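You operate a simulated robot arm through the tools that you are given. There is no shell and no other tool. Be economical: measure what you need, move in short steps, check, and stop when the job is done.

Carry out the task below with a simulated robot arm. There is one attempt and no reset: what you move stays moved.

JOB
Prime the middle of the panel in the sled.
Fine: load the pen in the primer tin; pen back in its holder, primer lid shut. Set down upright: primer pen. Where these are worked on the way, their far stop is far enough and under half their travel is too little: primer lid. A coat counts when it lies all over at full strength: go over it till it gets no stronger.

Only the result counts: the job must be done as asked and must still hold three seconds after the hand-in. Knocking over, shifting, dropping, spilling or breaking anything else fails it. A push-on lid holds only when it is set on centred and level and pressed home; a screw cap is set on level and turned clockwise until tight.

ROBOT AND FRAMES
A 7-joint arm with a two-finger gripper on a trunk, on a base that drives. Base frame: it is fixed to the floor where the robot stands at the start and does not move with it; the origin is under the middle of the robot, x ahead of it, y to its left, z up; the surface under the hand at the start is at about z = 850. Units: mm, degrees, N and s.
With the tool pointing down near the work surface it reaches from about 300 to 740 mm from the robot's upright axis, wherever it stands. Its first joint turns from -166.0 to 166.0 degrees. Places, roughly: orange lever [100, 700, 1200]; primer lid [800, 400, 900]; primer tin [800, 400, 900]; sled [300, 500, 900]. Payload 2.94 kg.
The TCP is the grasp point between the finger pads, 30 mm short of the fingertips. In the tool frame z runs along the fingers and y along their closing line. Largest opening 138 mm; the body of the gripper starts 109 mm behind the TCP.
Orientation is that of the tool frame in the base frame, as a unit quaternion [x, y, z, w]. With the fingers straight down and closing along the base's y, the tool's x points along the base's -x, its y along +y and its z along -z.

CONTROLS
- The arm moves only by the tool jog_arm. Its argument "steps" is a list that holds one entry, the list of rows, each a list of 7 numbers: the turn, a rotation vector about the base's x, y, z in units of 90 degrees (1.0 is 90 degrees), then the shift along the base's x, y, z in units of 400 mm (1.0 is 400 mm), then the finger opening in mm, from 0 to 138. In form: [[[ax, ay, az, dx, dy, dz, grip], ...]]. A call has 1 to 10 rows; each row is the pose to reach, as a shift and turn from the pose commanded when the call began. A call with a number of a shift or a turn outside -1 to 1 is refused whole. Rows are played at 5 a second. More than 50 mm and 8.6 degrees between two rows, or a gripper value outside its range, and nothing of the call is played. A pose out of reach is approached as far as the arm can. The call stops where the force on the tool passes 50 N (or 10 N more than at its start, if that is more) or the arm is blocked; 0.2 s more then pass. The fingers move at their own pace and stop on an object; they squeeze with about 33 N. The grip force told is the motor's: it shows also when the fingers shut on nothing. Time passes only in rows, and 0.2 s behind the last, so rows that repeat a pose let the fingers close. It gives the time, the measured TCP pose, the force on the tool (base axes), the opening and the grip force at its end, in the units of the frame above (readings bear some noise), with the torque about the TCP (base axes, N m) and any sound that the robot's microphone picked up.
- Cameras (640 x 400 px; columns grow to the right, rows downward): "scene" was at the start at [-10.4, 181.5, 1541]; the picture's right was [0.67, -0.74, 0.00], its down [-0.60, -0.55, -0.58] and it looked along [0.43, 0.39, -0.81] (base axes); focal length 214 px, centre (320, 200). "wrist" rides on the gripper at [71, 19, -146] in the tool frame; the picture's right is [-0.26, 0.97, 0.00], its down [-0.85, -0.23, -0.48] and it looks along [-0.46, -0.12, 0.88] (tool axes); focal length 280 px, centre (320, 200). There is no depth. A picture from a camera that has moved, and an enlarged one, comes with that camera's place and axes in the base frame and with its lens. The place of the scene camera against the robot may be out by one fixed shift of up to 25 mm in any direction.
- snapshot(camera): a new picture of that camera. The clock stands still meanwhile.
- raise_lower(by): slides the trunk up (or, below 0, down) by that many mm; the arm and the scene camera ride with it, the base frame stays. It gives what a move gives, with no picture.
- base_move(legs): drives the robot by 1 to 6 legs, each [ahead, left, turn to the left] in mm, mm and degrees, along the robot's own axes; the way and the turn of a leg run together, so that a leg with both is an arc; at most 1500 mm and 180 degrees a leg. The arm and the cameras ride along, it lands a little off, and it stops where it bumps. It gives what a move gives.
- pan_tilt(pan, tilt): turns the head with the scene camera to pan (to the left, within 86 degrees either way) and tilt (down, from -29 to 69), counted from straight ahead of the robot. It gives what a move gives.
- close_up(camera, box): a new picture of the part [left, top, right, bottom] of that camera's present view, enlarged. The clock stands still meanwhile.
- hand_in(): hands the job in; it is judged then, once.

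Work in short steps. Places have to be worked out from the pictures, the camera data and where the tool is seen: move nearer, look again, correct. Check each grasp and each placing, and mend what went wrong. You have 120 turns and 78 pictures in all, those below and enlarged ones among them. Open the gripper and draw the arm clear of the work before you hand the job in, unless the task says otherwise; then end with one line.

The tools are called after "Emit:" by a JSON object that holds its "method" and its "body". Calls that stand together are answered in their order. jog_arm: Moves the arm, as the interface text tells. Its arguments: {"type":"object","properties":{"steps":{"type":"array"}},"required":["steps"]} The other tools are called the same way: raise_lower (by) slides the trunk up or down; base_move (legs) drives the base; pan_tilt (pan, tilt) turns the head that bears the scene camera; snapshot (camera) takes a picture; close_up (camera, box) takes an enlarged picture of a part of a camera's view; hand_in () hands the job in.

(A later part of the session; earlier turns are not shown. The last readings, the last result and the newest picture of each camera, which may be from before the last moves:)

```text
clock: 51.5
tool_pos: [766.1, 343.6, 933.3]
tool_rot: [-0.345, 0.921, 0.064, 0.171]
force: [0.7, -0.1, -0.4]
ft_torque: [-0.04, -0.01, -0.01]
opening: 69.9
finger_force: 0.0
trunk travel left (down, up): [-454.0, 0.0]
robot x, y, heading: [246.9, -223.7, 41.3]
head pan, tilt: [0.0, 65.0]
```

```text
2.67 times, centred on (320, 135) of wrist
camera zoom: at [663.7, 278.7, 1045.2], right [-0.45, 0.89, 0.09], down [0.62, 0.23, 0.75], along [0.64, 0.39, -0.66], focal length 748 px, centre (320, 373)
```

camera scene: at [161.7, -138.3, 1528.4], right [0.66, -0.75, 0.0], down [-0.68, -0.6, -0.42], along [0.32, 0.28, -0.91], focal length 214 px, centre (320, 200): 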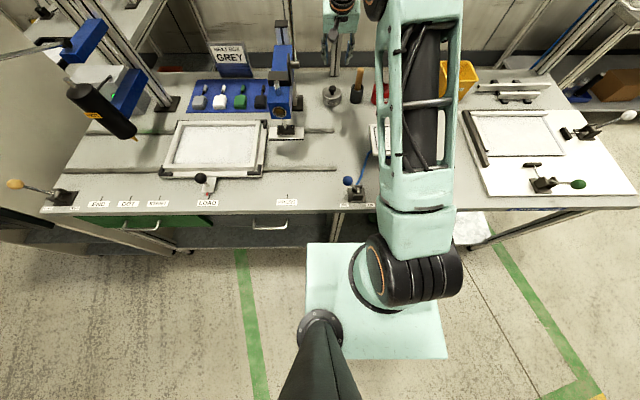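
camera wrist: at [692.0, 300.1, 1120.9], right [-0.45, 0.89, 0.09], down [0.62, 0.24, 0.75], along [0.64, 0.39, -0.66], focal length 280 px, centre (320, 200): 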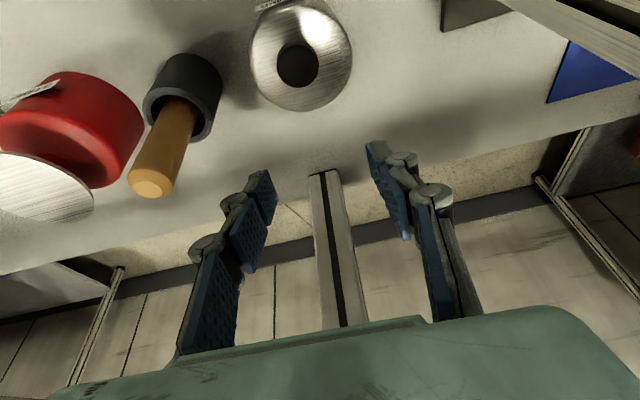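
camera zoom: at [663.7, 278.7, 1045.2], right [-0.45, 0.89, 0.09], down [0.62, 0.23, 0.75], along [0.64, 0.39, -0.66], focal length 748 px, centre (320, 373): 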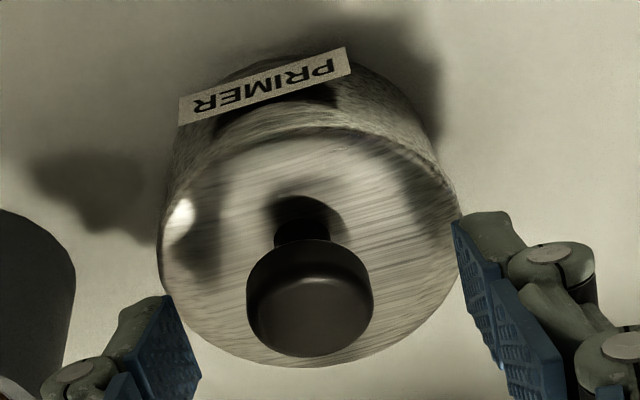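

Touch down slowly in small steps.

Emit:
{"method": "jog_arm", "body": {"steps": [[[0, 0, 0, 0, 0, -0.006, 70], [0, 0, 0, 0, 0, -0.012, 70], [0, 0, 0, 0, 0, -0.018, 70]]]}}

Emit:
{"method": "jog_arm", "body": {"steps": [[[0, 0, 0, 0, 0, -0.005, 70], [0, 0, 0, 0, 0, -0.005, 70]]]}}

Emit:
{"method": "jog_arm", "body": {"steps": [[[0, 0, 0, 0, 0, -0.005, 70], [0, 0, 0, 0, 0, -0.005, 70]]]}}

```text
clock: 52.3
tool_pos: [767.2, 342.2, 925.8]
tool_rot: [-0.344, 0.921, 0.063, 0.17]
force: [-0.9, -0.1, -0.5]
ft_torque: [-0.04, 0.02, 0.01]
opening: 69.9
finger_force: 0.0
trunk travel left (down, up): [-454.0, 0.0]
robot x, y, heading: [246.7, -218.1, 41.4]
head pan, tilt: [0.0, 65.0]
```

```text
clock: 52.9
tool_pos: [766.6, 341.2, 924.5]
tool_rot: [-0.344, 0.921, 0.064, 0.171]
force: [0.6, -0.5, 0.2]
ft_torque: [-0.03, 0.01, 0.01]
opening: 70.0
finger_force: 0.0
trunk travel left (down, up): [-454.0, 0.0]
robot x, y, heading: [249.2, -221.1, 41.6]
head pan, tilt: [0.0, 65.0]
```

```text
clock: 53.5
tool_pos: [766.9, 341.7, 922.5]
tool_rot: [-0.345, 0.921, 0.063, 0.171]
force: [0.0, 0.6, -0.2]
ft_torque: [0.04, -0.02, 0.01]
opening: 70.2
finger_force: 0.0
trunk travel left (down, up): [-454.0, 0.0]
robot x, y, heading: [246.9, -223.7, 41.2]
head pan, tilt: [0.0, 65.0]
```

No contact yet; continue down 2 mm at a time.

Emit:
{"method": "jog_arm", "body": {"steps": [[[0, 0, 0, 0, 0, -0.005, 70], [0, 0, 0, 0, 0, -0.005, 70]]]}}

Emit:
{"method": "jog_arm", "body": {"steps": [[[0, 0, 0, 0, 0, -0.005, 70], [0, 0, 0, 0, 0, -0.005, 70]]]}}

Emit:
{"method": "jog_arm", "body": {"steps": [[[0, 0, 0, 0, 0, -0.005, 70], [0, 0, 0, 0, 0, -0.005, 70]]]}}

```text
clock: 54.1
tool_pos: [766.6, 341.3, 921.7]
tool_rot: [-0.346, 0.92, 0.064, 0.171]
force: [0.4, 0.5, -0.5]
ft_torque: [0.03, 0.0, 0.01]
opening: 70.0
finger_force: 0.0
trunk travel left (down, up): [-454.0, 0.0]
robot x, y, heading: [249.4, -224.3, 41.4]
head pan, tilt: [0.0, 65.0]
```

```text
clock: 54.7
tool_pos: [767.5, 342.4, 919.6]
tool_rot: [-0.344, 0.921, 0.064, 0.173]
force: [-0.5, 0.0, 4.9]
ft_torque: [0.12, 0.2, 0.07]
opening: 70.6
finger_force: 0.8
trunk travel left (down, up): [-454.0, 0.0]
robot x, y, heading: [246.9, -223.3, 41.5]
head pan, tilt: [0.0, 65.0]
```

```text
clock: 55.3
tool_pos: [764.8, 341.5, 919.3]
tool_rot: [-0.345, 0.92, 0.065, 0.174]
force: [-3.3, -2.6, 20.8]
ft_torque: [-0.17, -0.1, -0.14]
opening: 70.4
finger_force: 9.4
trunk travel left (down, up): [-454.0, 0.0]
robot x, y, heading: [249.5, -225.7, 41.5]
head pan, tilt: [0.0, 65.0]
```

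Contact at TCP z≈919.7 marks the lid top, so the earlier pinch overlapped only ~5 mm. I rise, open, and pinch deeper (TCP z≈908).

Emit:
{"method": "jog_arm", "body": {"steps": [[[0, 0, 0, 0, 0, 0.015, 70], [0, 0, 0, 0, 0, 0.02, 100], [0, 0, 0, 0.003, 0.001, 0.0, 106], [0, 0, 0, 0.003, 0.001, -0.027, 106], [0, 0, 0, 0.003, 0.001, -0.027, 90], [0, 0, 0, 0.003, 0.001, -0.027, 70], [0, 0, 0, 0.003, 0.001, -0.027, 50], [0, 0, 0, 0.003, 0.001, -0.027, 50]]]}}

Emit:
{"method": "jog_arm", "body": {"steps": [[[0, 0, 0, 0.0003, 0.0003, 0.005, 50], [0, 0, 0, 0.0006, 0.0005, 0.01, 50], [0, 0, 0, 0.001, 0.001, 0.015, 50], [0, 0, 0, 0.0014, 0.0012, 0.02, 50]]]}}

Emit:
{"method": "snapshot", "body": {"camera": "wrist"}}

```text
clock: 57.1
tool_pos: [766.7, 343.0, 906.3]
tool_rot: [-0.345, 0.921, 0.064, 0.171]
force: [-3.0, 1.4, 1.0]
ft_torque: [0.24, 0.3, -0.05]
opening: 82.7
finger_force: 44.8
trunk travel left (down, up): [-454.0, 0.0]
robot x, y, heading: [249.4, -222.4, 41.2]
head pan, tilt: [0.0, 65.0]
```

```text
clock: 58.1
tool_pos: [766.6, 342.7, 909.3]
tool_rot: [-0.345, 0.922, 0.062, 0.167]
force: [-8.5, 0.2, -17.4]
ft_torque: [-0.65, 0.92, -0.09]
opening: 82.4
finger_force: 44.6
trunk travel left (down, up): [-454.0, 0.0]
robot x, y, heading: [251.2, -224.8, 41.5]
head pan, tilt: [0.0, 65.0]
```

```text
45 pictures are left
camera wrist: at [665.5, 278.7, 1021.8], right [-0.45, 0.89, 0.09], down [0.62, 0.24, 0.74], along [0.64, 0.39, -0.66], focal length 280 px, centre (320, 200)
```

wrist: 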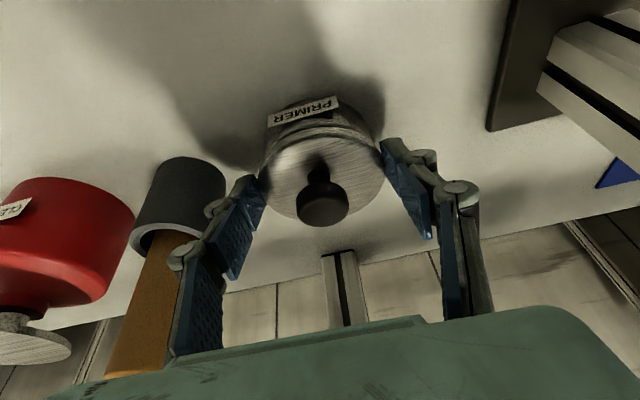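

Grip is now on the full lid (82.5 mm) and rising. Continue along the arc.

Emit:
{"method": "jog_arm", "body": {"steps": [[[0, 0, 0, 0.0015, 0.0013, 0.015, 40], [0, 0, 0, 0.004, 0.0035, 0.03, 40], [0, 0, 0, 0.008, 0.007, 0.043, 40], [0, 0, 0, 0.014, 0.012, 0.055, 40]]]}}

Emit:
{"method": "snapshot", "body": {"camera": "wrist"}}

```text
clock: 59.1
tool_pos: [777.1, 347.5, 939.1]
tool_rot: [-0.344, 0.92, 0.064, 0.175]
force: [0.4, -0.1, -0.1]
ft_torque: [0.0, -0.03, 0.0]
opening: 40.0
finger_force: 0.0
trunk travel left (down, up): [-454.0, 0.0]
robot x, y, heading: [251.0, -224.7, 41.2]
head pan, tilt: [0.0, 65.0]
```

```text
44 pictures are left
camera wrist: at [675.0, 282.8, 1049.2], right [-0.45, 0.89, 0.09], down [0.62, 0.23, 0.75], along [0.65, 0.4, -0.65], focal length 280 px, centre (320, 200)
```

wrist: 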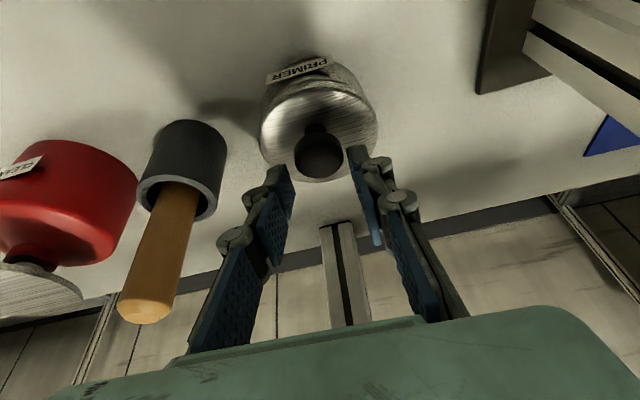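

It slipped again, but the lid may still be ajar (slow hinge). Let me look closely.

Emit:
{"method": "close_up", "body": {"camera": "wrist", "box": [220, 40, 412, 190]}}

```text
2.67 times, centred on (316, 115) of wrist
camera zoom: at [675.0, 282.8, 1049.2], right [-0.45, 0.89, 0.09], down [0.62, 0.23, 0.75], along [0.65, 0.4, -0.65], focal length 748 px, centre (331, 427)
```

zoom: 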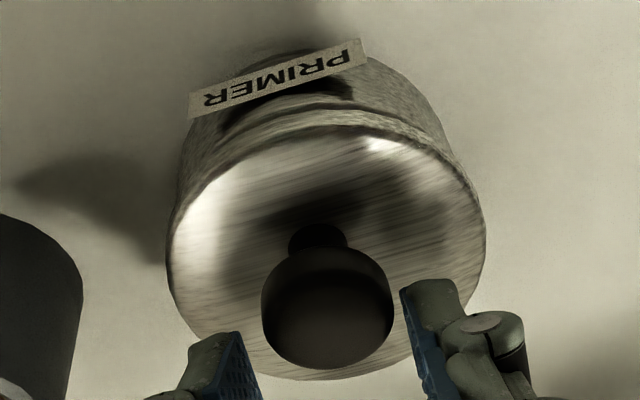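

I let 1.6 s pass without moving to see if it's still falling.

Emit:
{"method": "jog_arm", "body": {"steps": [[[0, 0, 0, 0, 0, 0, 60], [0, 0, 0, 0, 0, 0, 60], [0, 0, 0, 0, 0, 0, 60], [0, 0, 0, 0, 0, 0, 60], [0, 0, 0, 0, 0, 0, 60], [0, 0, 0, 0, 0, 0, 60], [0, 0, 0, 0, 0, 0, 60]]]}}

Emit:
{"method": "close_up", "body": {"camera": "wrist", "box": [220, 40, 412, 190]}}

```text
clock: 60.7
tool_pos: [773.4, 347.3, 935.9]
tool_rot: [-0.345, 0.921, 0.063, 0.171]
force: [-0.1, 0.3, 0.2]
ft_torque: [-0.04, -0.03, -0.02]
opening: 60.1
finger_force: 0.1
trunk travel left (down, up): [-454.0, 0.0]
robot x, y, heading: [249.7, -223.5, 41.5]
head pan, tilt: [0.0, 65.0]
```

```text
2.67 times, centred on (316, 115) of wrist
camera zoom: at [671.7, 282.6, 1047.3], right [-0.45, 0.89, 0.09], down [0.62, 0.23, 0.75], along [0.64, 0.39, -0.66], focal length 748 px, centre (331, 427)
```

zoom: 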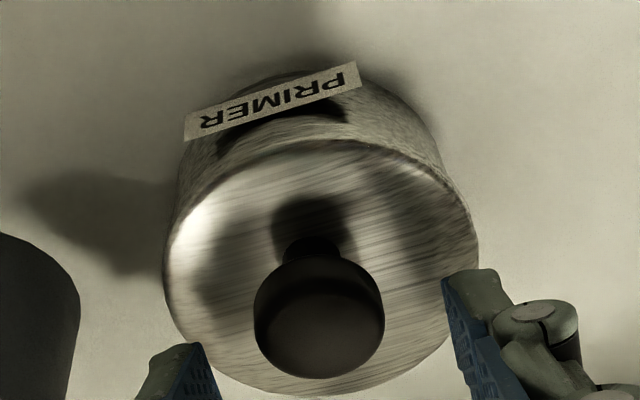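

Measurements suggest the lid is 79.5 mm wide on a slightly wider tin, so pinching the rim isn't workable. Back to the knob, but with the knob held at the robot-side edge of the pads (8 mm offset) and ~20 mm overlap, which gives ~10–15° more swing before clashing.

Emit:
{"method": "jog_arm", "body": {"steps": [[[0, 0, 0, -0.0185, -0.0145, 0, 60], [0, 0, 0, -0.0185, -0.0145, -0.022, 60], [0, 0, 0, -0.0185, -0.0145, -0.022, 40], [0, 0, 0, -0.0185, -0.0145, -0.022, 20], [0, 0, 0, -0.0185, -0.0145, -0.022, 5], [0, 0, 0, -0.0185, -0.0145, -0.022, 5]]]}}

Emit:
{"method": "close_up", "body": {"camera": "wrist", "box": [220, 60, 440, 220]}}

```text
clock: 62.1
tool_pos: [765.2, 342.3, 927.5]
tool_rot: [-0.345, 0.921, 0.065, 0.171]
force: [-1.4, -0.9, 0.7]
ft_torque: [0.02, -0.03, 0.01]
opening: 28.4
finger_force: 45.5
trunk travel left (down, up): [-454.0, 0.0]
robot x, y, heading: [251.4, -222.4, 41.4]
head pan, tilt: [0.0, 65.0]
```

```text
2.50 times, centred on (330, 140) of wrist
camera zoom: at [664.3, 277.4, 1038.2], right [-0.45, 0.89, 0.09], down [0.62, 0.23, 0.75], along [0.64, 0.39, -0.66], focal length 701 px, centre (295, 350)
```

zoom: 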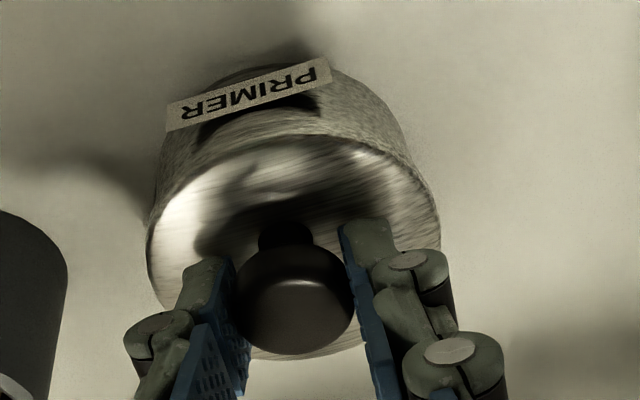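

Held at 28.4 mm. Swing to ~70° in one continuous motion.

Emit:
{"method": "jog_arm", "body": {"steps": [[[0, 0, 0, 0.0075, 0.0065, 0.022, 5], [0, 0, 0, 0.018, 0.016, 0.042, 5], [0, 0, 0, 0.031, 0.027, 0.059, 5], [0, 0, 0, 0.046, 0.04, 0.073, 5], [0, 0, 0, 0.062, 0.055, 0.083, 5], [0, 0, 0, 0.079, 0.07, 0.089, 5], [0, 0, 0, 0.097, 0.085, 0.09, 5], [0, 0, 0, 0.108, 0.095, 0.09, 5]]]}}

Emit:
{"method": "snapshot", "body": {"camera": "wrist"}}

```text
clock: 63.9
tool_pos: [809.7, 380.2, 963.1]
tool_rot: [-0.344, 0.921, 0.064, 0.172]
force: [0.2, 0.1, -1.0]
ft_torque: [0.0, 0.0, 0.0]
opening: 5.1
finger_force: 0.1
trunk travel left (down, up): [-454.0, 0.0]
robot x, y, heading: [250.3, -224.1, 41.3]
head pan, tilt: [0.0, 65.0]
```

```text
40 pictures are left
camera wrist: at [708.9, 315.6, 1074.6], right [-0.45, 0.89, 0.09], down [0.62, 0.23, 0.75], along [0.64, 0.39, -0.66], focal length 280 px, centre (320, 200)
```

wrist: 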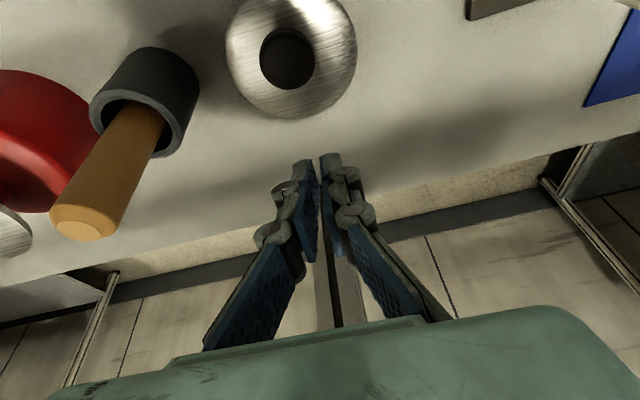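

It slipped because of the edge hold. Lid top is at ~887.5, so the true arc tops out near Δz≈30; earlier runs went too high and drew the knob out. I regrip deep and centred (TCP z≈923, tilt ~18°).

Emit:
{"method": "jog_arm", "body": {"steps": [[[0, 0, 0, 0, 0, 0.08, 30], [-0.009, 0.0105, 0, -0.06, -0.055, 0.12, 60], [-0.018, 0.021, 0, -0.12, -0.11, 0.1, 60], [-0.018, 0.021, 0, -0.15, -0.135, 0.04, 60], [-0.018, 0.021, 0, -0.138, -0.122, -0.03, 60], [-0.018, 0.021, 0, -0.1245, -0.11, -0.1, 60], [-0.018, 0.021, 0, -0.1245, -0.11, -0.1, 40], [-0.018, 0.021, 0, -0.1245, -0.11, -0.1, 20], [-0.018, 0.021, 0, -0.1245, -0.11, -0.1, 5], [-0.018, 0.021, 0, -0.1245, -0.11, -0.1, 5]]]}}

Emit:
{"method": "jog_arm", "body": {"steps": [[[0, 0, 0, 0.0084, 0.0074, 0.02, 5], [0, 0, 0, 0.0195, 0.017, 0.038, 5], [0, 0, 0, 0.0326, 0.0287, 0.053, 5], [0, 0, 0, 0.0476, 0.042, 0.065, 5], [0, 0, 0, 0.0476, 0.042, 0.065, 5]]]}}

Emit:
{"method": "snapshot", "body": {"camera": "wrist"}}

```text
clock: 66.1
tool_pos: [758.3, 336.5, 924.1]
tool_rot: [-0.347, 0.924, 0.057, 0.151]
force: [-2.4, 2.4, 4.4]
ft_torque: [0.15, 0.06, 0.0]
opening: 28.2
finger_force: 45.0
trunk travel left (down, up): [-454.0, 0.0]
robot x, y, heading: [247.1, -225.6, 41.4]
head pan, tilt: [0.0, 65.0]
```

```text
clock: 67.3
tool_pos: [775.4, 350.2, 948.5]
tool_rot: [-0.347, 0.924, 0.055, 0.148]
force: [-18.7, -6.4, -5.9]
ft_torque: [-0.85, 1.2, 0.03]
opening: 28.8
finger_force: 45.0
trunk travel left (down, up): [-454.0, 0.0]
robot x, y, heading: [253.6, -223.7, 41.2]
head pan, tilt: [0.0, 65.0]
```

```text
39 pictures are left
camera wrist: at [678.6, 290.0, 1065.7], right [-0.45, 0.89, 0.08], down [0.65, 0.26, 0.72], along [0.62, 0.37, -0.69], focal length 280 px, centre (320, 200)
```

wrist: 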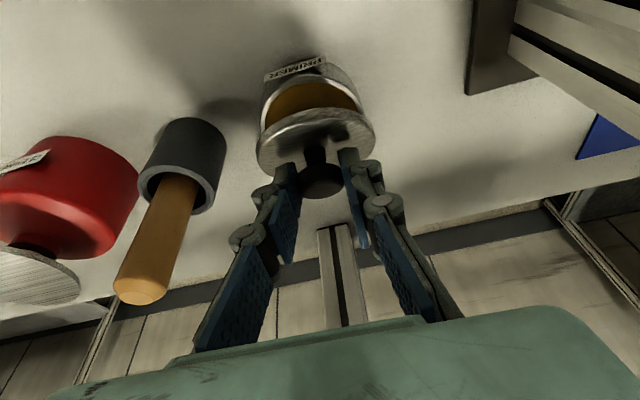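

Deep grip holds at ~40°. Continue to ~65°.

Emit:
{"method": "jog_arm", "body": {"steps": [[[0, 0, 0, 0.0135, 0.012, 0.007, 5], [0, 0, 0, 0.027, 0.024, 0.012, 5], [0, 0, 0, 0.041, 0.036, 0.013, 5], [0, 0, 0, 0.041, 0.036, 0.013, 5]]]}}

Emit:
{"method": "snapshot", "body": {"camera": "wrist"}}

```text
clock: 68.3
tool_pos: [793.1, 365.9, 957.6]
tool_rot: [-0.346, 0.924, 0.057, 0.151]
force: [-22.5, -5.3, 7.9]
ft_torque: [-0.66, 1.04, -0.07]
opening: 28.3
finger_force: 45.1
trunk travel left (down, up): [-454.0, 0.0]
robot x, y, heading: [249.6, -225.0, 41.4]
head pan, tilt: [0.0, 65.0]
```

```text
38 pictures are left
camera wrist: at [694.9, 304.5, 1074.0], right [-0.45, 0.89, 0.08], down [0.64, 0.26, 0.72], along [0.62, 0.38, -0.69], focal length 280 px, centre (320, 200)
```

wrist: 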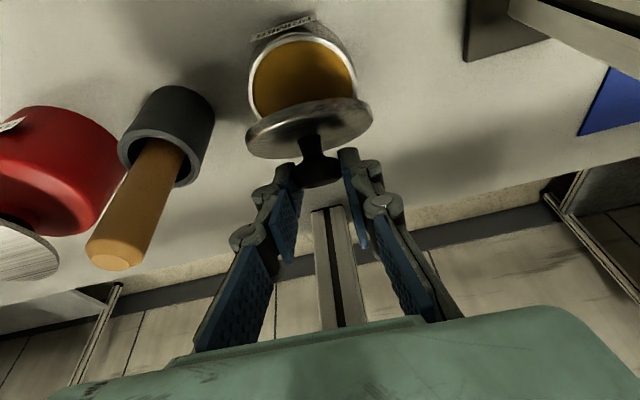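

Revised radius ≈63 mm, so vertical lies just beyond safe gripping; I'll carry the knob quickly through ~75–80° and release on the move so the lid coasts over.

Emit:
{"method": "jog_arm", "body": {"steps": [[[0, 0, 0, -0.018, -0.016, 0.005, 5], [0, 0, 0, -0.0356, -0.0313, 0.005, 5], [0.022, -0.025, 0, 0.0544, 0.0479, 0.0175, 5], [0.066, -0.075, 0, 0.118, 0.104, -0.01, 90], [0.066, -0.075, 0, 0.118, 0.104, -0.01, 90]]]}}

Emit:
{"method": "snapshot", "body": {"camera": "wrist"}}

```text
clock: 69.5
tool_pos: [843.8, 405.9, 951.0]
tool_rot: [-0.34, 0.91, 0.082, 0.223]
force: [-0.9, -0.1, -0.1]
ft_torque: [0.02, 0.03, 0.03]
opening: 89.9
finger_force: 0.0
trunk travel left (down, up): [-454.0, 0.0]
robot x, y, heading: [249.2, -224.2, 41.4]
head pan, tilt: [0.0, 65.0]
```

```text
37 pictures are left
camera wrist: at [733.6, 333.8, 1048.0], right [-0.46, 0.88, 0.12], down [0.55, 0.18, 0.81], along [0.7, 0.44, -0.57], focal length 280 px, centre (320, 200)
```

wrist: 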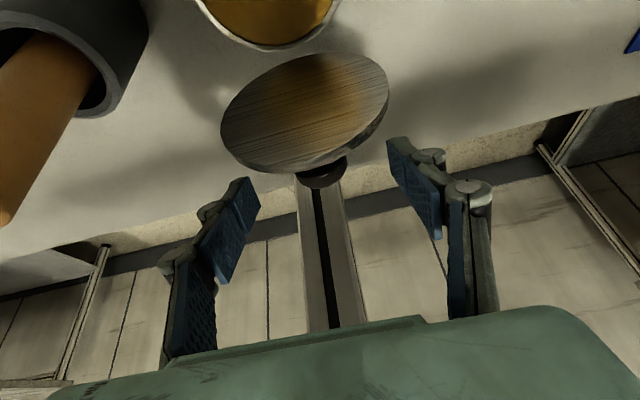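

The lid flew over and stands open past vertical. I rise straight up clear of it and back off, then look.

Emit:
{"method": "jog_arm", "body": {"steps": [[[0, 0, 0, 0, 0, 0.1, 90], [0, 0, 0, 0, 0, 0.2, 90], [0, 0, 0, -0.02, -0.02, 0.3, 90], [-0.03, 0.034, 0, -0.07, -0.07, 0.38, 90], [-0.06, 0.068, 0, -0.14, -0.13, 0.4, 90]]]}}

Emit:
{"method": "snapshot", "body": {"camera": "wrist"}}

```text
clock: 70.7
tool_pos: [784.8, 354.4, 1111.7]
tool_rot: [-0.347, 0.923, 0.06, 0.157]
force: [-0.2, 0.6, -0.1]
ft_torque: [0.02, -0.03, 0.01]
opening: 90.3
finger_force: 0.1
trunk travel left (down, up): [-454.0, 0.0]
robot x, y, heading: [248.2, -225.1, 41.6]
head pan, tilt: [0.0, 65.0]
```

```text
36 pictures are left
camera wrist: at [686.1, 292.0, 1225.6], right [-0.45, 0.89, 0.09], down [0.64, 0.25, 0.73], along [0.63, 0.38, -0.68], focal length 280 px, centre (320, 200)
```

wrist: 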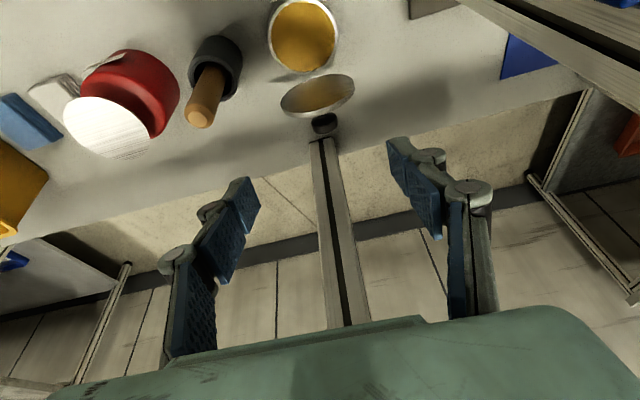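

Lid stays open. Pen estimated at (846,271), top z≈989, holder rim ≈907. I move to an approach point back along the tool axis from the pen and check.

Emit:
{"method": "jog_arm", "body": {"steps": [[[0, 0, 0, 0.02, -0.08, -0.03, 70], [0, 0, 0, 0.05, -0.16, -0.09, 60], [0, 0, 0, 0.08, -0.225, -0.15, 60], [0, 0, 0, 0.098, -0.256, -0.187, 60], [0, 0, 0, 0.098, -0.256, -0.187, 60]]]}}

Emit:
{"method": "snapshot", "body": {"camera": "wrist"}}

```text
clock: 71.9
tool_pos: [825.9, 252.0, 1033.6]
tool_rot: [-0.346, 0.923, 0.059, 0.157]
force: [-0.5, -0.5, 0.0]
ft_torque: [0.01, 0.03, 0.01]
opening: 60.2
finger_force: 0.0
trunk travel left (down, up): [-454.0, 0.0]
robot x, y, heading: [246.3, -222.0, 41.2]
head pan, tilt: [0.0, 65.0]
```

```text
35 pictures are left
camera wrist: at [726.6, 189.8, 1149.2], right [-0.45, 0.89, 0.09], down [0.64, 0.25, 0.73], along [0.63, 0.38, -0.68], focal length 280 px, centre (320, 200)
```

wrist: 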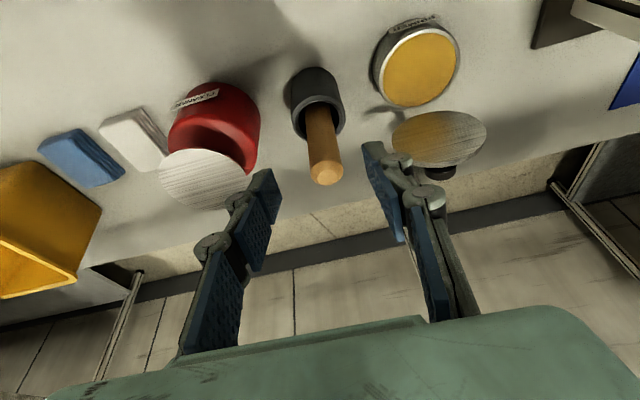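

Pen is nearly on the tool axis. I descend along the axis to z≈952 with fingers at 50, then close.

Emit:
{"method": "jog_arm", "body": {"steps": [[[0, 0, 0, 0.016, 0.018, -0.07, 50], [0, 0, 0, 0.032, 0.033, -0.14, 50], [0, 0, 0, 0.047, 0.046, -0.203, 50], [0, 0, 0, 0.047, 0.046, -0.203, 50]]]}}

Emit:
{"method": "snapshot", "body": {"camera": "wrist"}}

```text
clock: 72.9
tool_pos: [844.2, 271.4, 955.3]
tool_rot: [-0.345, 0.923, 0.059, 0.158]
force: [0.0, 0.0, 0.0]
ft_torque: [0.0, -0.01, 0.03]
opening: 49.9
finger_force: 0.1
trunk travel left (down, up): [-454.0, 0.0]
robot x, y, heading: [249.8, -221.6, 41.2]
head pan, tilt: [0.0, 65.0]
```

```text
34 pictures are left
camera wrist: at [744.6, 209.4, 1069.4], right [-0.45, 0.89, 0.09], down [0.64, 0.25, 0.73], along [0.63, 0.38, -0.68], focal length 280 px, centre (320, 200)
```

wrist: 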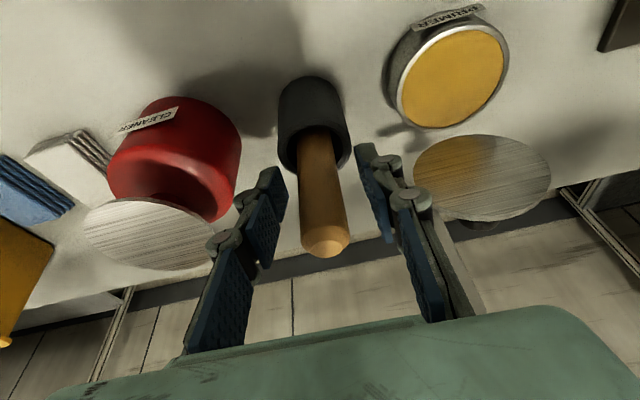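

Pen sits between the pads. Close on it.

Emit:
{"method": "jog_arm", "body": {"steps": [[[0, 0, 0, 0, 0, 0, 35], [0, 0, 0, 0, 0, 0, 20], [0, 0, 0, 0, 0, 0, 8], [0, 0, 0, 0, 0, 0, 8]]]}}

Emit:
{"method": "jog_arm", "body": {"steps": [[[0, 0, 0, 0, 0, 0.05, 5], [0, 0, 0, 0, 0, 0.11, 5], [0, 0, 0, 0, 0, 0.19, 5], [0, 0, 0, 0, 0, 0.27, 5]]]}}

Emit:
{"method": "snapshot", "body": {"camera": "wrist"}}

```text
clock: 73.9
tool_pos: [843.5, 271.0, 954.8]
tool_rot: [-0.346, 0.923, 0.059, 0.158]
force: [-0.1, 0.5, 0.4]
ft_torque: [0.0, -0.02, -0.01]
opening: 24.6
finger_force: 33.2
trunk travel left (down, up): [-454.0, 0.0]
robot x, y, heading: [248.5, -221.8, 41.3]
head pan, tilt: [0.0, 65.0]
```

```text
clock: 74.9
tool_pos: [845.2, 270.9, 1062.6]
tool_rot: [-0.346, 0.923, 0.06, 0.157]
force: [-0.2, 0.3, -0.8]
ft_torque: [-0.02, -0.03, 0.02]
opening: 24.3
finger_force: 33.1
trunk travel left (down, up): [-454.0, 0.0]
robot x, y, heading: [248.0, -224.1, 41.3]
head pan, tilt: [0.0, 65.0]
```

```text
33 pictures are left
camera wrist: at [745.3, 208.3, 1176.8], right [-0.45, 0.89, 0.09], down [0.64, 0.25, 0.73], along [0.63, 0.38, -0.68], focal length 280 px, centre (320, 200)
```

wrist: 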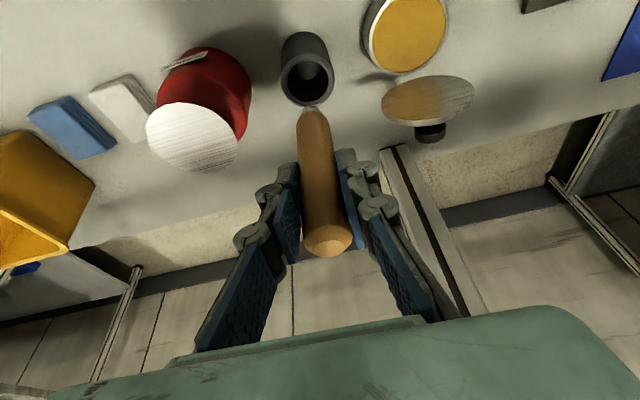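

Pen lifted (tip ~95 mm below TCP). Now carry it over the tin at ≈(772,345) and dip to tip z≈866.

Emit:
{"method": "jog_arm", "body": {"steps": [[[0, 0, 0, -0.06, 0.06, 0.03, 5], [0, 0, 0, -0.12, 0.12, 0.03, 5], [0, 0, 0, -0.183, 0.185, 0.03, 5], [0, 0, 0, -0.183, 0.185, 0, 5]]]}}

Emit:
{"method": "snapshot", "body": {"camera": "wrist"}}

```text
clock: 75.9
tool_pos: [771.2, 346.5, 1062.7]
tool_rot: [-0.346, 0.923, 0.059, 0.158]
force: [0.6, 0.5, -0.4]
ft_torque: [0.01, 0.02, 0.01]
opening: 24.2
finger_force: 32.7
trunk travel left (down, up): [-454.0, 0.0]
robot x, y, heading: [246.9, -219.2, 41.1]
head pan, tilt: [0.0, 65.0]
```

```text
32 pictures are left
camera wrist: at [671.6, 283.8, 1176.4], right [-0.45, 0.89, 0.09], down [0.64, 0.25, 0.73], along [0.63, 0.38, -0.68], focal length 280 px, centre (320, 200)
```

wrist: 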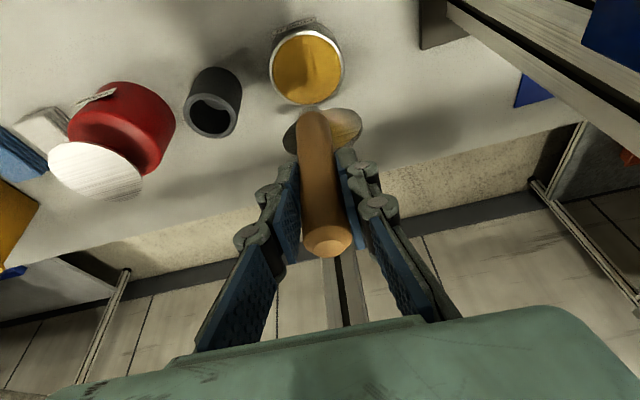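

Predicted dip point falls in the middle of the tin opening. Lower the pen.

Emit:
{"method": "jog_arm", "body": {"steps": [[[0, 0, 0, 0, 0, -0.1, 5], [0, 0, 0, 0, 0, -0.19, 5], [0, 0, 0, 0, 0, -0.23, 5], [0, 0, 0, 0, 0, -0.25, 5], [0, 0, 0, 0, 0, -0.25, 5], [0, 0, 0, 0, 0, -0.25, 5]]]}}

Emit:
{"method": "snapshot", "body": {"camera": "wrist"}}

```text
clock: 77.3
tool_pos: [773.4, 347.5, 969.2]
tool_rot: [-0.345, 0.922, 0.062, 0.164]
force: [4.7, 1.7, 29.7]
ft_torque: [0.26, -0.5, 0.02]
opening: 24.6
finger_force: 32.8
trunk travel left (down, up): [-454.0, 0.0]
robot x, y, heading: [249.4, -224.5, 41.4]
head pan, tilt: [0.0, 65.0]
```

```text
31 pictures are left
camera wrist: at [673.0, 283.7, 1081.7], right [-0.45, 0.89, 0.09], down [0.63, 0.24, 0.74], along [0.64, 0.39, -0.67], focal length 280 px, centre (320, 200)
```

wrist: 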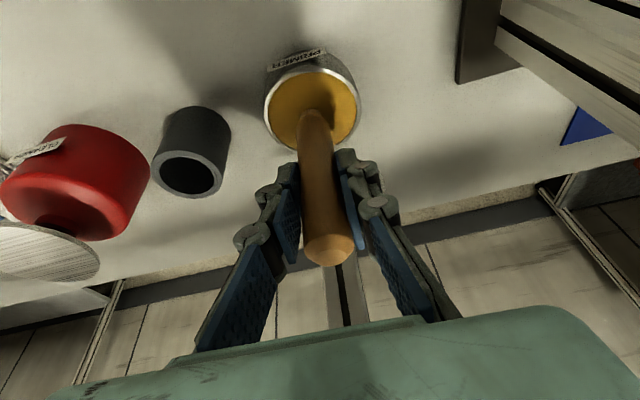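

The tip presses the primer surface (30 N). I ease off slightly, dwell, then lift and inspect the tip.

Emit:
{"method": "jog_arm", "body": {"steps": [[[0, 0, 0, 0, 0, 0.008, 5], [0, 0, 0, 0, 0, 0.008, 5], [0, 0, 0, 0, 0, 0.008, 5], [0, 0, 0, 0, 0, 0.008, 5], [0, 0, 0, 0, 0, 0.1, 5], [0, 0, 0, 0, 0, 0.2, 5], [0, 0, 0, 0, 0, 0.28, 5]]]}}

Emit:
{"method": "close_up", "body": {"camera": "wrist", "box": [200, 40, 440, 280]}}

```text
clock: 78.9
tool_pos: [770.1, 344.2, 1074.3]
tool_rot: [-0.346, 0.923, 0.059, 0.156]
force: [-0.4, -0.9, -0.9]
ft_torque: [0.0, 0.0, 0.0]
opening: 24.5
finger_force: 32.9
trunk travel left (down, up): [-454.0, 0.0]
robot x, y, heading: [248.6, -225.8, 41.4]
head pan, tilt: [0.0, 65.0]
```

```text
1.67 times, centred on (320, 160) of wrist
camera zoom: at [670.9, 282.1, 1188.7], right [-0.45, 0.89, 0.09], down [0.64, 0.25, 0.73], along [0.63, 0.38, -0.68], focal length 467 px, centre (320, 267)
```

zoom: 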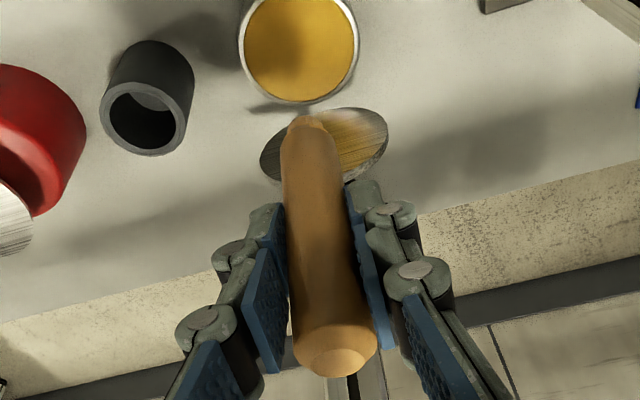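

The tip is now primer-coloured: loaded. Retract the arm toward the robot (z up) before driving to the sled.

Emit:
{"method": "jog_arm", "body": {"steps": [[[0, 0, 0, -0.08, -0.07, 0.03, 5], [0, 0, 0, -0.16, -0.14, 0.06, 5], [0, 0, 0, -0.24, -0.21, 0.09, 5], [0, 0, 0, -0.32, -0.28, 0.12, 5], [0, 0, 0, -0.4, -0.35, 0.15, 5], [0, 0, 0, -0.48, -0.42, 0.18, 5], [0, 0, 0, -0.56, -0.49, 0.2, 5], [0, 0, 0, -0.64, -0.56, 0.2, 5]]]}}

Emit:
{"method": "base_move", "body": {"legs": [[-40, 0, 0], [0, 460, 0]]}}

Emit:
{"method": "pan_tilt", "body": {"pan": 0, "tilt": 50}}

Emit:
{"method": "snapshot", "body": {"camera": "scene"}}

```text
clock: 80.9
tool_pos: [510.3, 109.5, 1109.1]
tool_rot: [-0.348, 0.931, 0.024, 0.11]
force: [-0.2, 0.4, -0.7]
ft_torque: [-0.02, 0.02, 0.0]
opening: 24.8
finger_force: 33.4
trunk travel left (down, up): [-454.0, 0.0]
robot x, y, heading: [247.8, -224.0, 41.3]
head pan, tilt: [0.0, 65.0]
stopped in row 8: the arm was blocked; the commanded pose is now the measured one
```

```text
clock: 85.9
tool_pos: [186.0, 423.7, 1110.2]
tool_rot: [-0.342, 0.933, 0.023, 0.11]
force: [0.0, 0.0, -1.0]
ft_torque: [-0.01, -0.02, 0.01]
opening: 24.6
finger_force: 33.8
trunk travel left (down, up): [-454.0, 0.0]
robot x, y, heading: [-76.6, 94.7, 40.5]
head pan, tilt: [0.0, 65.0]
```

```text
clock: 86.7
tool_pos: [185.6, 423.4, 1109.8]
tool_rot: [-0.342, 0.933, 0.023, 0.111]
force: [0.2, -0.6, 0.6]
ft_torque: [-0.01, 0.01, 0.0]
opening: 24.6
finger_force: 32.8
trunk travel left (down, up): [-454.0, 0.0]
robot x, y, heading: [-82.2, 94.3, 40.6]
head pan, tilt: [0.0, 50.0]
```

```text
29 pictures are left
camera scene: at [-153.9, 191.5, 1600.1], right [0.65, -0.76, 0.0], down [-0.58, -0.5, -0.64], along [0.49, 0.42, -0.77], focal length 214 px, centre (320, 200)
```

scene: 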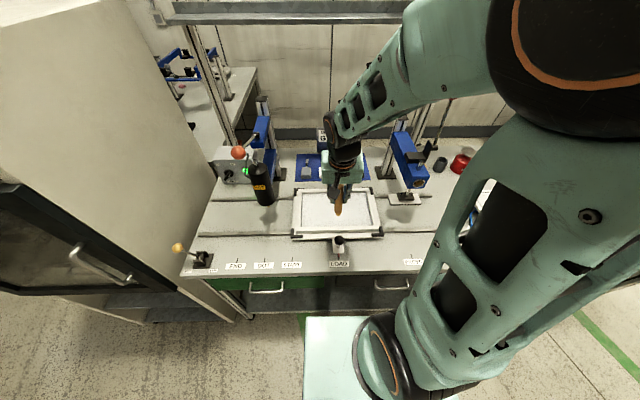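

Robot stands before the sled with the tool near it. Enlarge the sled to find the panel and where its middle is.

Emit:
{"method": "close_up", "body": {"camera": "scene", "box": [270, 150, 420, 260]}}

Emit:
{"method": "snapshot", "body": {"camera": "wrist"}}

```text
3.64 times, centred on (345, 205) of scene
camera zoom: at [-153.9, 191.5, 1600.1], right [0.65, -0.76, 0.0], down [-0.58, -0.5, -0.64], along [0.49, 0.42, -0.77], focal length 780 px, centre (229, 182)
```

zoom: 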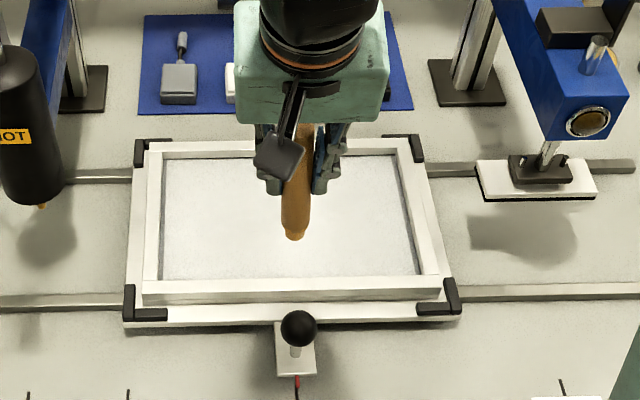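

```text
27 pictures are left
camera wrist: at [92.6, 375.2, 1235.8], right [-0.43, 0.9, 0.03], down [0.69, 0.3, 0.66], along [0.59, 0.3, -0.75], focal length 280 px, centre (320, 200)
```

wrist: 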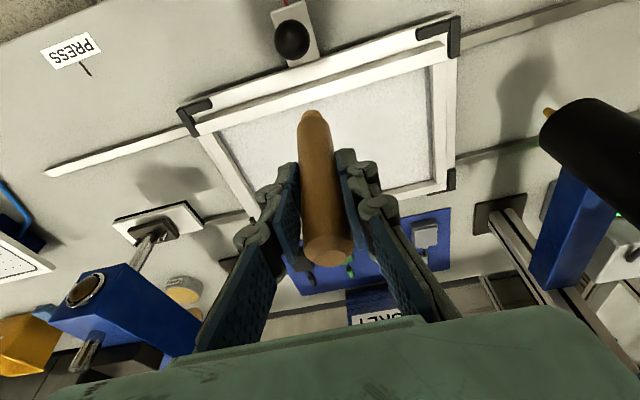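

Panel centre estimated at (294,507), about 290×200 mm inside, surface z≈870. I restore the pen to upright and move above the centre with the tip ~40 mm over the panel.

Emit:
{"method": "jog_arm", "body": {"steps": [[[0.016, -0.01, 0.003, 0.055, 0.042, -0.05, 5], [0.032, -0.021, 0.006, 0.11, 0.085, -0.1, 5], [0.048, -0.031, 0.009, 0.165, 0.13, -0.15, 5], [0.063, -0.0416, 0.0127, 0.22, 0.17, -0.2, 5], [0.063, -0.0416, 0.0127, 0.271, 0.209, -0.25, 5], [0.063, -0.0416, 0.0127, 0.271, 0.209, -0.275, 5]]]}}

Emit:
{"method": "snapshot", "body": {"camera": "wrist"}}

```text
clock: 88.1
tool_pos: [293.2, 507.5, 999.3]
tool_rot: [-0.346, 0.923, 0.059, 0.158]
force: [0.0, 0.0, -0.2]
ft_torque: [0.0, -0.03, 0.0]
opening: 24.2
finger_force: 33.1
trunk travel left (down, up): [-454.0, 0.0]
robot x, y, heading: [-78.8, 93.5, 40.6]
head pan, tilt: [0.0, 50.0]
```

```text
26 pictures are left
camera wrist: at [194.6, 444.7, 1113.5], right [-0.45, 0.89, 0.09], down [0.64, 0.25, 0.73], along [0.63, 0.38, -0.68], focal length 280 px, centre (320, 200)
```

wrist: 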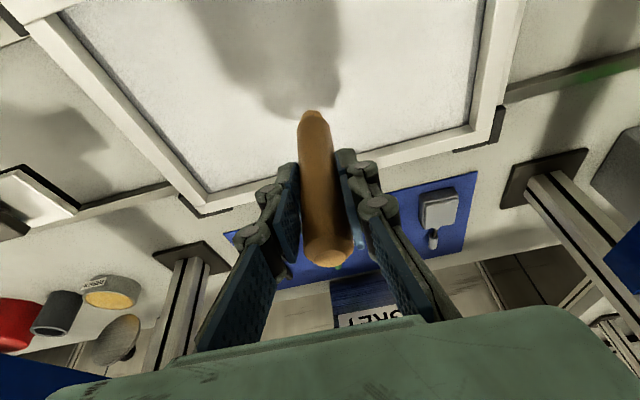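

Laterally centred (u matches the far-edge midpoint). Lower slowly to touch.

Emit:
{"method": "jog_arm", "body": {"steps": [[[0, 0, 0, -0.003, -0.002, -0.03, 5], [0, 0, 0, -0.006, -0.005, -0.06, 5], [0, 0, 0, -0.006, -0.005, -0.08, 5]]]}}

Emit:
{"method": "jog_arm", "body": {"steps": [[[0, 0, 0, 0, 0, -0.01, 5], [0, 0, 0, 0, 0, -0.015, 5]]]}}

Emit:
{"method": "jog_arm", "body": {"steps": [[[0, 0, 0, 0, 0, -0.008, 5], [0, 0, 0, 0, 0, -0.012, 5]]]}}

```text
clock: 88.9
tool_pos: [291.2, 504.3, 970.8]
tool_rot: [-0.346, 0.922, 0.061, 0.16]
force: [-0.8, -2.1, 11.4]
ft_torque: [-0.13, 0.1, 0.0]
opening: 24.5
finger_force: 33.0
trunk travel left (down, up): [-454.0, 0.0]
robot x, y, heading: [-82.4, 96.5, 40.8]
head pan, tilt: [0.0, 50.0]
```

```text
clock: 89.5
tool_pos: [291.3, 505.6, 966.2]
tool_rot: [-0.345, 0.922, 0.062, 0.162]
force: [1.6, -0.9, 32.2]
ft_torque: [0.09, -0.26, 0.0]
opening: 24.4
finger_force: 33.0
trunk travel left (down, up): [-454.0, 0.0]
robot x, y, heading: [-77.5, 94.7, 40.6]
head pan, tilt: [0.0, 50.0]
```

```text
clock: 90.1
tool_pos: [289.5, 504.5, 958.3]
tool_rot: [-0.345, 0.923, 0.061, 0.16]
force: [1.0, 2.0, 31.4]
ft_torque: [0.21, -0.21, -0.02]
opening: 24.4
finger_force: 33.5
trunk travel left (down, up): [-454.0, 0.0]
robot x, y, heading: [-79.1, 91.3, 40.8]
head pan, tilt: [0.0, 50.0]
```

Contact came at TCP z≈971 and the pen slid a bit up in the grip. I lift 20 mm and look at the mark left.

Emit:
{"method": "jog_arm", "body": {"steps": [[[0, 0, 0, 0, 0, 0.03, 5], [0, 0, 0, -0.06, -0.05, 0.1, 5], [0, 0, 0, -0.13, -0.11, 0.16, 5]]]}}

Emit:
{"method": "snapshot", "body": {"camera": "wrist"}}

```text
clock: 90.9
tool_pos: [237.8, 461.5, 1022.0]
tool_rot: [-0.347, 0.923, 0.059, 0.159]
force: [-0.7, -0.6, -0.6]
ft_torque: [0.05, 0.01, -0.02]
opening: 24.5
finger_force: 32.5
trunk travel left (down, up): [-454.0, 0.0]
robot x, y, heading: [-78.8, 95.0, 40.4]
head pan, tilt: [0.0, 50.0]
```

```text
25 pictures are left
camera wrist: at [139.0, 399.2, 1135.9], right [-0.45, 0.89, 0.09], down [0.64, 0.25, 0.73], along [0.63, 0.38, -0.68], focal length 280 px, centre (320, 200)
```

wrist: 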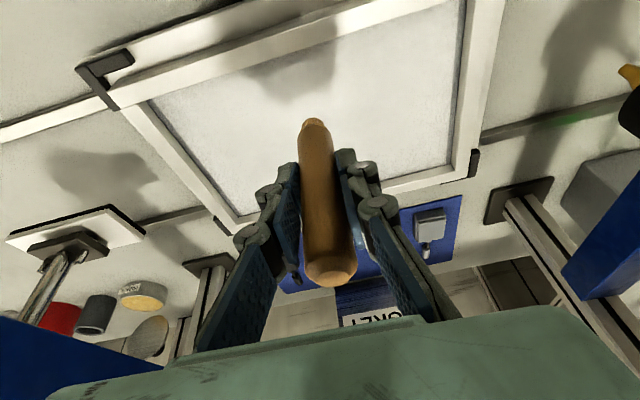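

The spot is behind the pen. I use the scene camera with an enlarged view.

Emit:
{"method": "close_up", "body": {"camera": "scene", "box": [285, 170, 395, 245]}}

```text
5.33 times, centred on (340, 208) of scene
camera zoom: at [-154.8, 190.6, 1600.1], right [0.65, -0.76, 0.0], down [-0.58, -0.5, -0.64], along [0.49, 0.42, -0.77], focal length 1144 px, centre (213, 160)
```

zoom: 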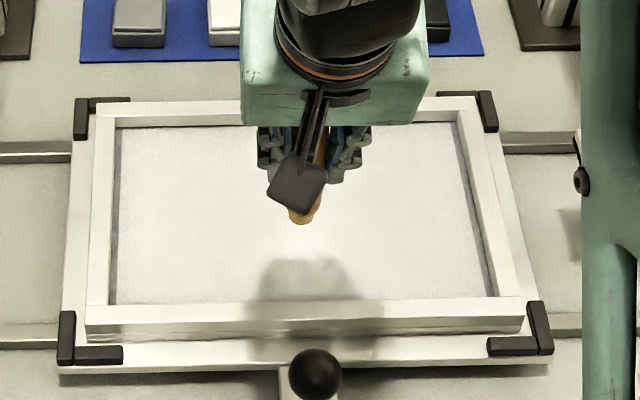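

I move the tool ~110 mm sideways to the right so that both cameras see the middle.

Emit:
{"method": "jog_arm", "body": {"steps": [[[0, 0, 0, 0.06, -0.07, 0.05, 5], [0, 0, 0, 0.12, -0.14, 0.1, 5], [0, 0, 0, 0.18, -0.207, 0.1, 5]]]}}

Emit:
{"method": "close_up", "body": {"camera": "wrist", "box": [250, 0, 570, 200]}}

Emit:
{"method": "close_up", "body": {"camera": "scene", "box": [285, 170, 395, 245]}}

```text
clock: 91.7
tool_pos: [311.4, 379.8, 1059.5]
tool_rot: [-0.346, 0.923, 0.06, 0.158]
force: [0.4, -0.3, -0.6]
ft_torque: [0.02, -0.01, -0.02]
opening: 24.2
finger_force: 33.2
trunk travel left (down, up): [-454.0, 0.0]
robot x, y, heading: [-75.4, 92.3, 40.8]
head pan, tilt: [0.0, 50.0]
```

```text
2.00 times, centred on (410, 100) of wrist
camera zoom: at [212.3, 316.9, 1174.8], right [-0.45, 0.89, 0.09], down [0.64, 0.25, 0.73], along [0.63, 0.38, -0.68], focal length 561 px, centre (140, 400)
```

zoom: 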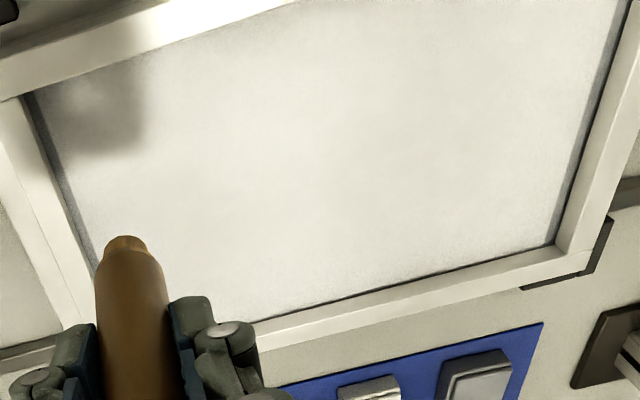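

```text
5.33 times, centred on (340, 208) of scene
camera zoom: at [-153.2, 191.2, 1600.2], right [0.65, -0.76, 0.0], down [-0.58, -0.5, -0.64], along [0.49, 0.42, -0.77], focal length 1144 px, centre (213, 160)
```

zoom: 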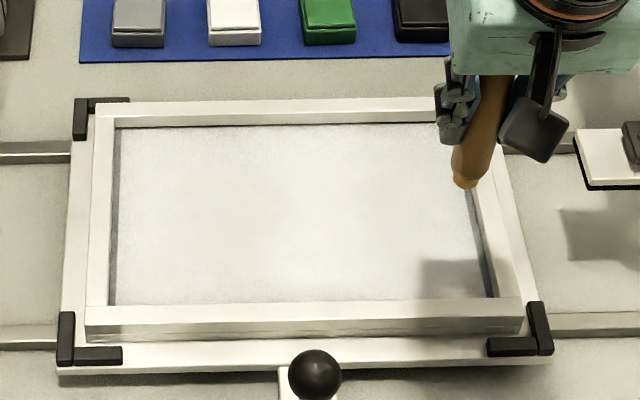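

No obvious mark. Zoom harder at the touched spot.

Emit:
{"method": "close_up", "body": {"camera": "wrist", "box": [361, 67, 457, 127]}}

Emit:
{"method": "close_up", "body": {"camera": "wrist", "box": [280, 100, 376, 160]}}

```text
6.67 times, centred on (409, 97) of wrist
camera zoom: at [212.3, 316.9, 1174.8], right [-0.45, 0.89, 0.09], down [0.64, 0.25, 0.73], along [0.63, 0.38, -0.68], focal length 1869 px, centre (-273, 887)
```

zoom: 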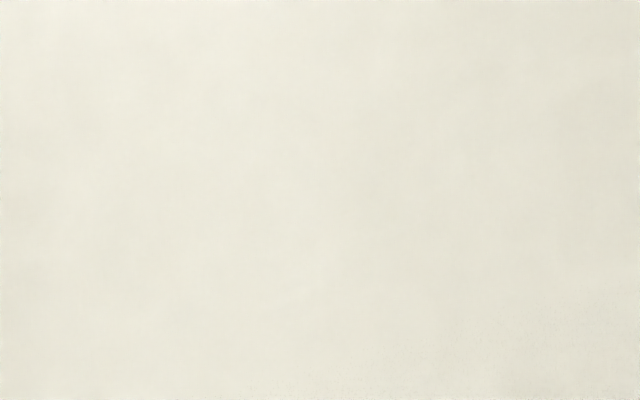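

```text
6.67 times, centred on (328, 130) of wrist
camera zoom: at [212.3, 316.9, 1174.8], right [-0.45, 0.89, 0.09], down [0.64, 0.25, 0.73], along [0.63, 0.38, -0.68], focal length 1869 px, centre (267, 667)
```

zoom: 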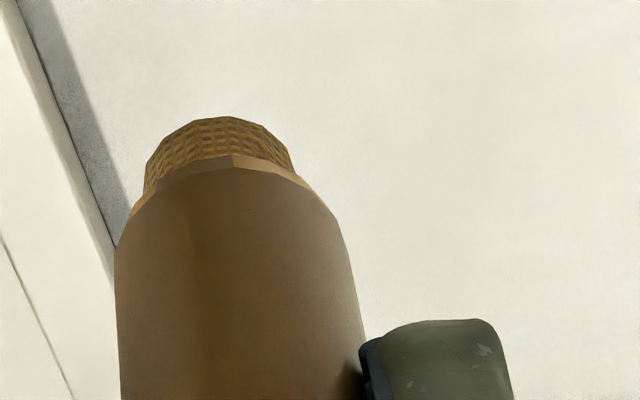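

The tip is soaked with primer. A plain dab shows nothing, so I'll try an actual stroke across the middle with light pressure.

Emit:
{"method": "jog_arm", "body": {"steps": [[[0, 0, 0, -0.03, 0.09, 0, 5], [0, 0, 0, -0.06, 0.19, -0.05, 5], [0, 0, 0, -0.09, 0.29, -0.1, 5], [0, 0, 0, -0.1, 0.37, -0.15, 5], [0, 0, 0, -0.1, 0.37, -0.22, 5], [0, 0, 0, -0.1, 0.37, -0.242, 5]]]}}

```text
clock: 93.1
tool_pos: [270.2, 530.1, 964.3]
tool_rot: [-0.346, 0.923, 0.06, 0.158]
force: [-0.9, -0.3, -0.7]
ft_torque: [0.02, 0.0, 0.04]
opening: 24.2
finger_force: 32.7
trunk travel left (down, up): [-454.0, 0.0]
robot x, y, heading: [-78.5, 98.0, 40.6]
head pan, tilt: [0.0, 50.0]
```

No contact yet at 964; lower a little and stroke.

Emit:
{"method": "jog_arm", "body": {"steps": [[[0, 0, 0, 0, 0, -0.01, 5], [0, 0, 0, 0, 0, -0.015, 5]]]}}

Emit:
{"method": "jog_arm", "body": {"steps": [[[0, 0, 0, 0, 0, -0.004, 5], [0, 0, 0, 0.025, -0.028, -0.004, 5], [0, 0, 0, 0.05, -0.057, -0.004, 5], [0, 0, 0, 0.075, -0.085, -0.004, 5], [0, 0, 0, 0.1, -0.113, -0.004, 5]]]}}

```text
clock: 93.7
tool_pos: [271.7, 527.8, 959.6]
tool_rot: [-0.347, 0.922, 0.061, 0.159]
force: [-0.7, 0.1, 3.2]
ft_torque: [0.05, 0.04, 0.03]
opening: 24.6
finger_force: 33.7
trunk travel left (down, up): [-454.0, 0.0]
robot x, y, heading: [-78.5, 94.9, 40.7]
head pan, tilt: [0.0, 50.0]
```

```text
clock: 94.9
tool_pos: [311.0, 482.7, 958.9]
tool_rot: [-0.346, 0.922, 0.061, 0.161]
force: [-1.9, 3.0, 25.1]
ft_torque: [0.36, 0.1, 0.0]
opening: 24.7
finger_force: 33.0
trunk travel left (down, up): [-454.0, 0.0]
robot x, y, heading: [-77.9, 92.9, 40.6]
head pan, tilt: [0.0, 50.0]
```

Stroke done with 25 N at the end. Lift and sidestep right to look.

Emit:
{"method": "jog_arm", "body": {"steps": [[[0, 0, 0, 0, 0, 0.08, 5], [0, 0, 0, 0, -0.07, 0.18, 5], [0, 0, 0, -0.0, -0.16, 0.25, 5], [0, 0, 0, 0, -0.257, 0.252, 5]]]}}

Emit:
{"method": "close_up", "body": {"camera": "wrist", "box": [280, 0, 560, 175]}}

```text
clock: 95.9
tool_pos: [308.5, 375.4, 1058.0]
tool_rot: [-0.347, 0.923, 0.059, 0.158]
force: [-0.5, -0.6, -0.1]
ft_torque: [-0.01, 0.02, -0.02]
opening: 24.6
finger_force: 32.8
trunk travel left (down, up): [-454.0, 0.0]
robot x, y, heading: [-79.8, 93.0, 40.6]
head pan, tilt: [0.0, 50.0]
```

```text
2.29 times, centred on (420, 88) of wrist
camera zoom: at [210.9, 313.0, 1173.0], right [-0.45, 0.89, 0.09], down [0.64, 0.25, 0.73], along [0.63, 0.38, -0.68], focal length 641 px, centre (91, 457)
```

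zoom: 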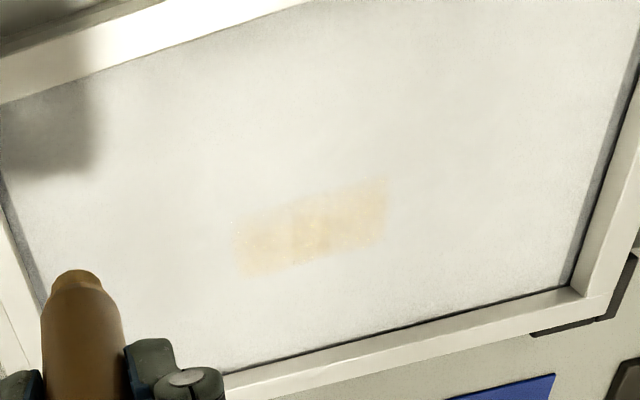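

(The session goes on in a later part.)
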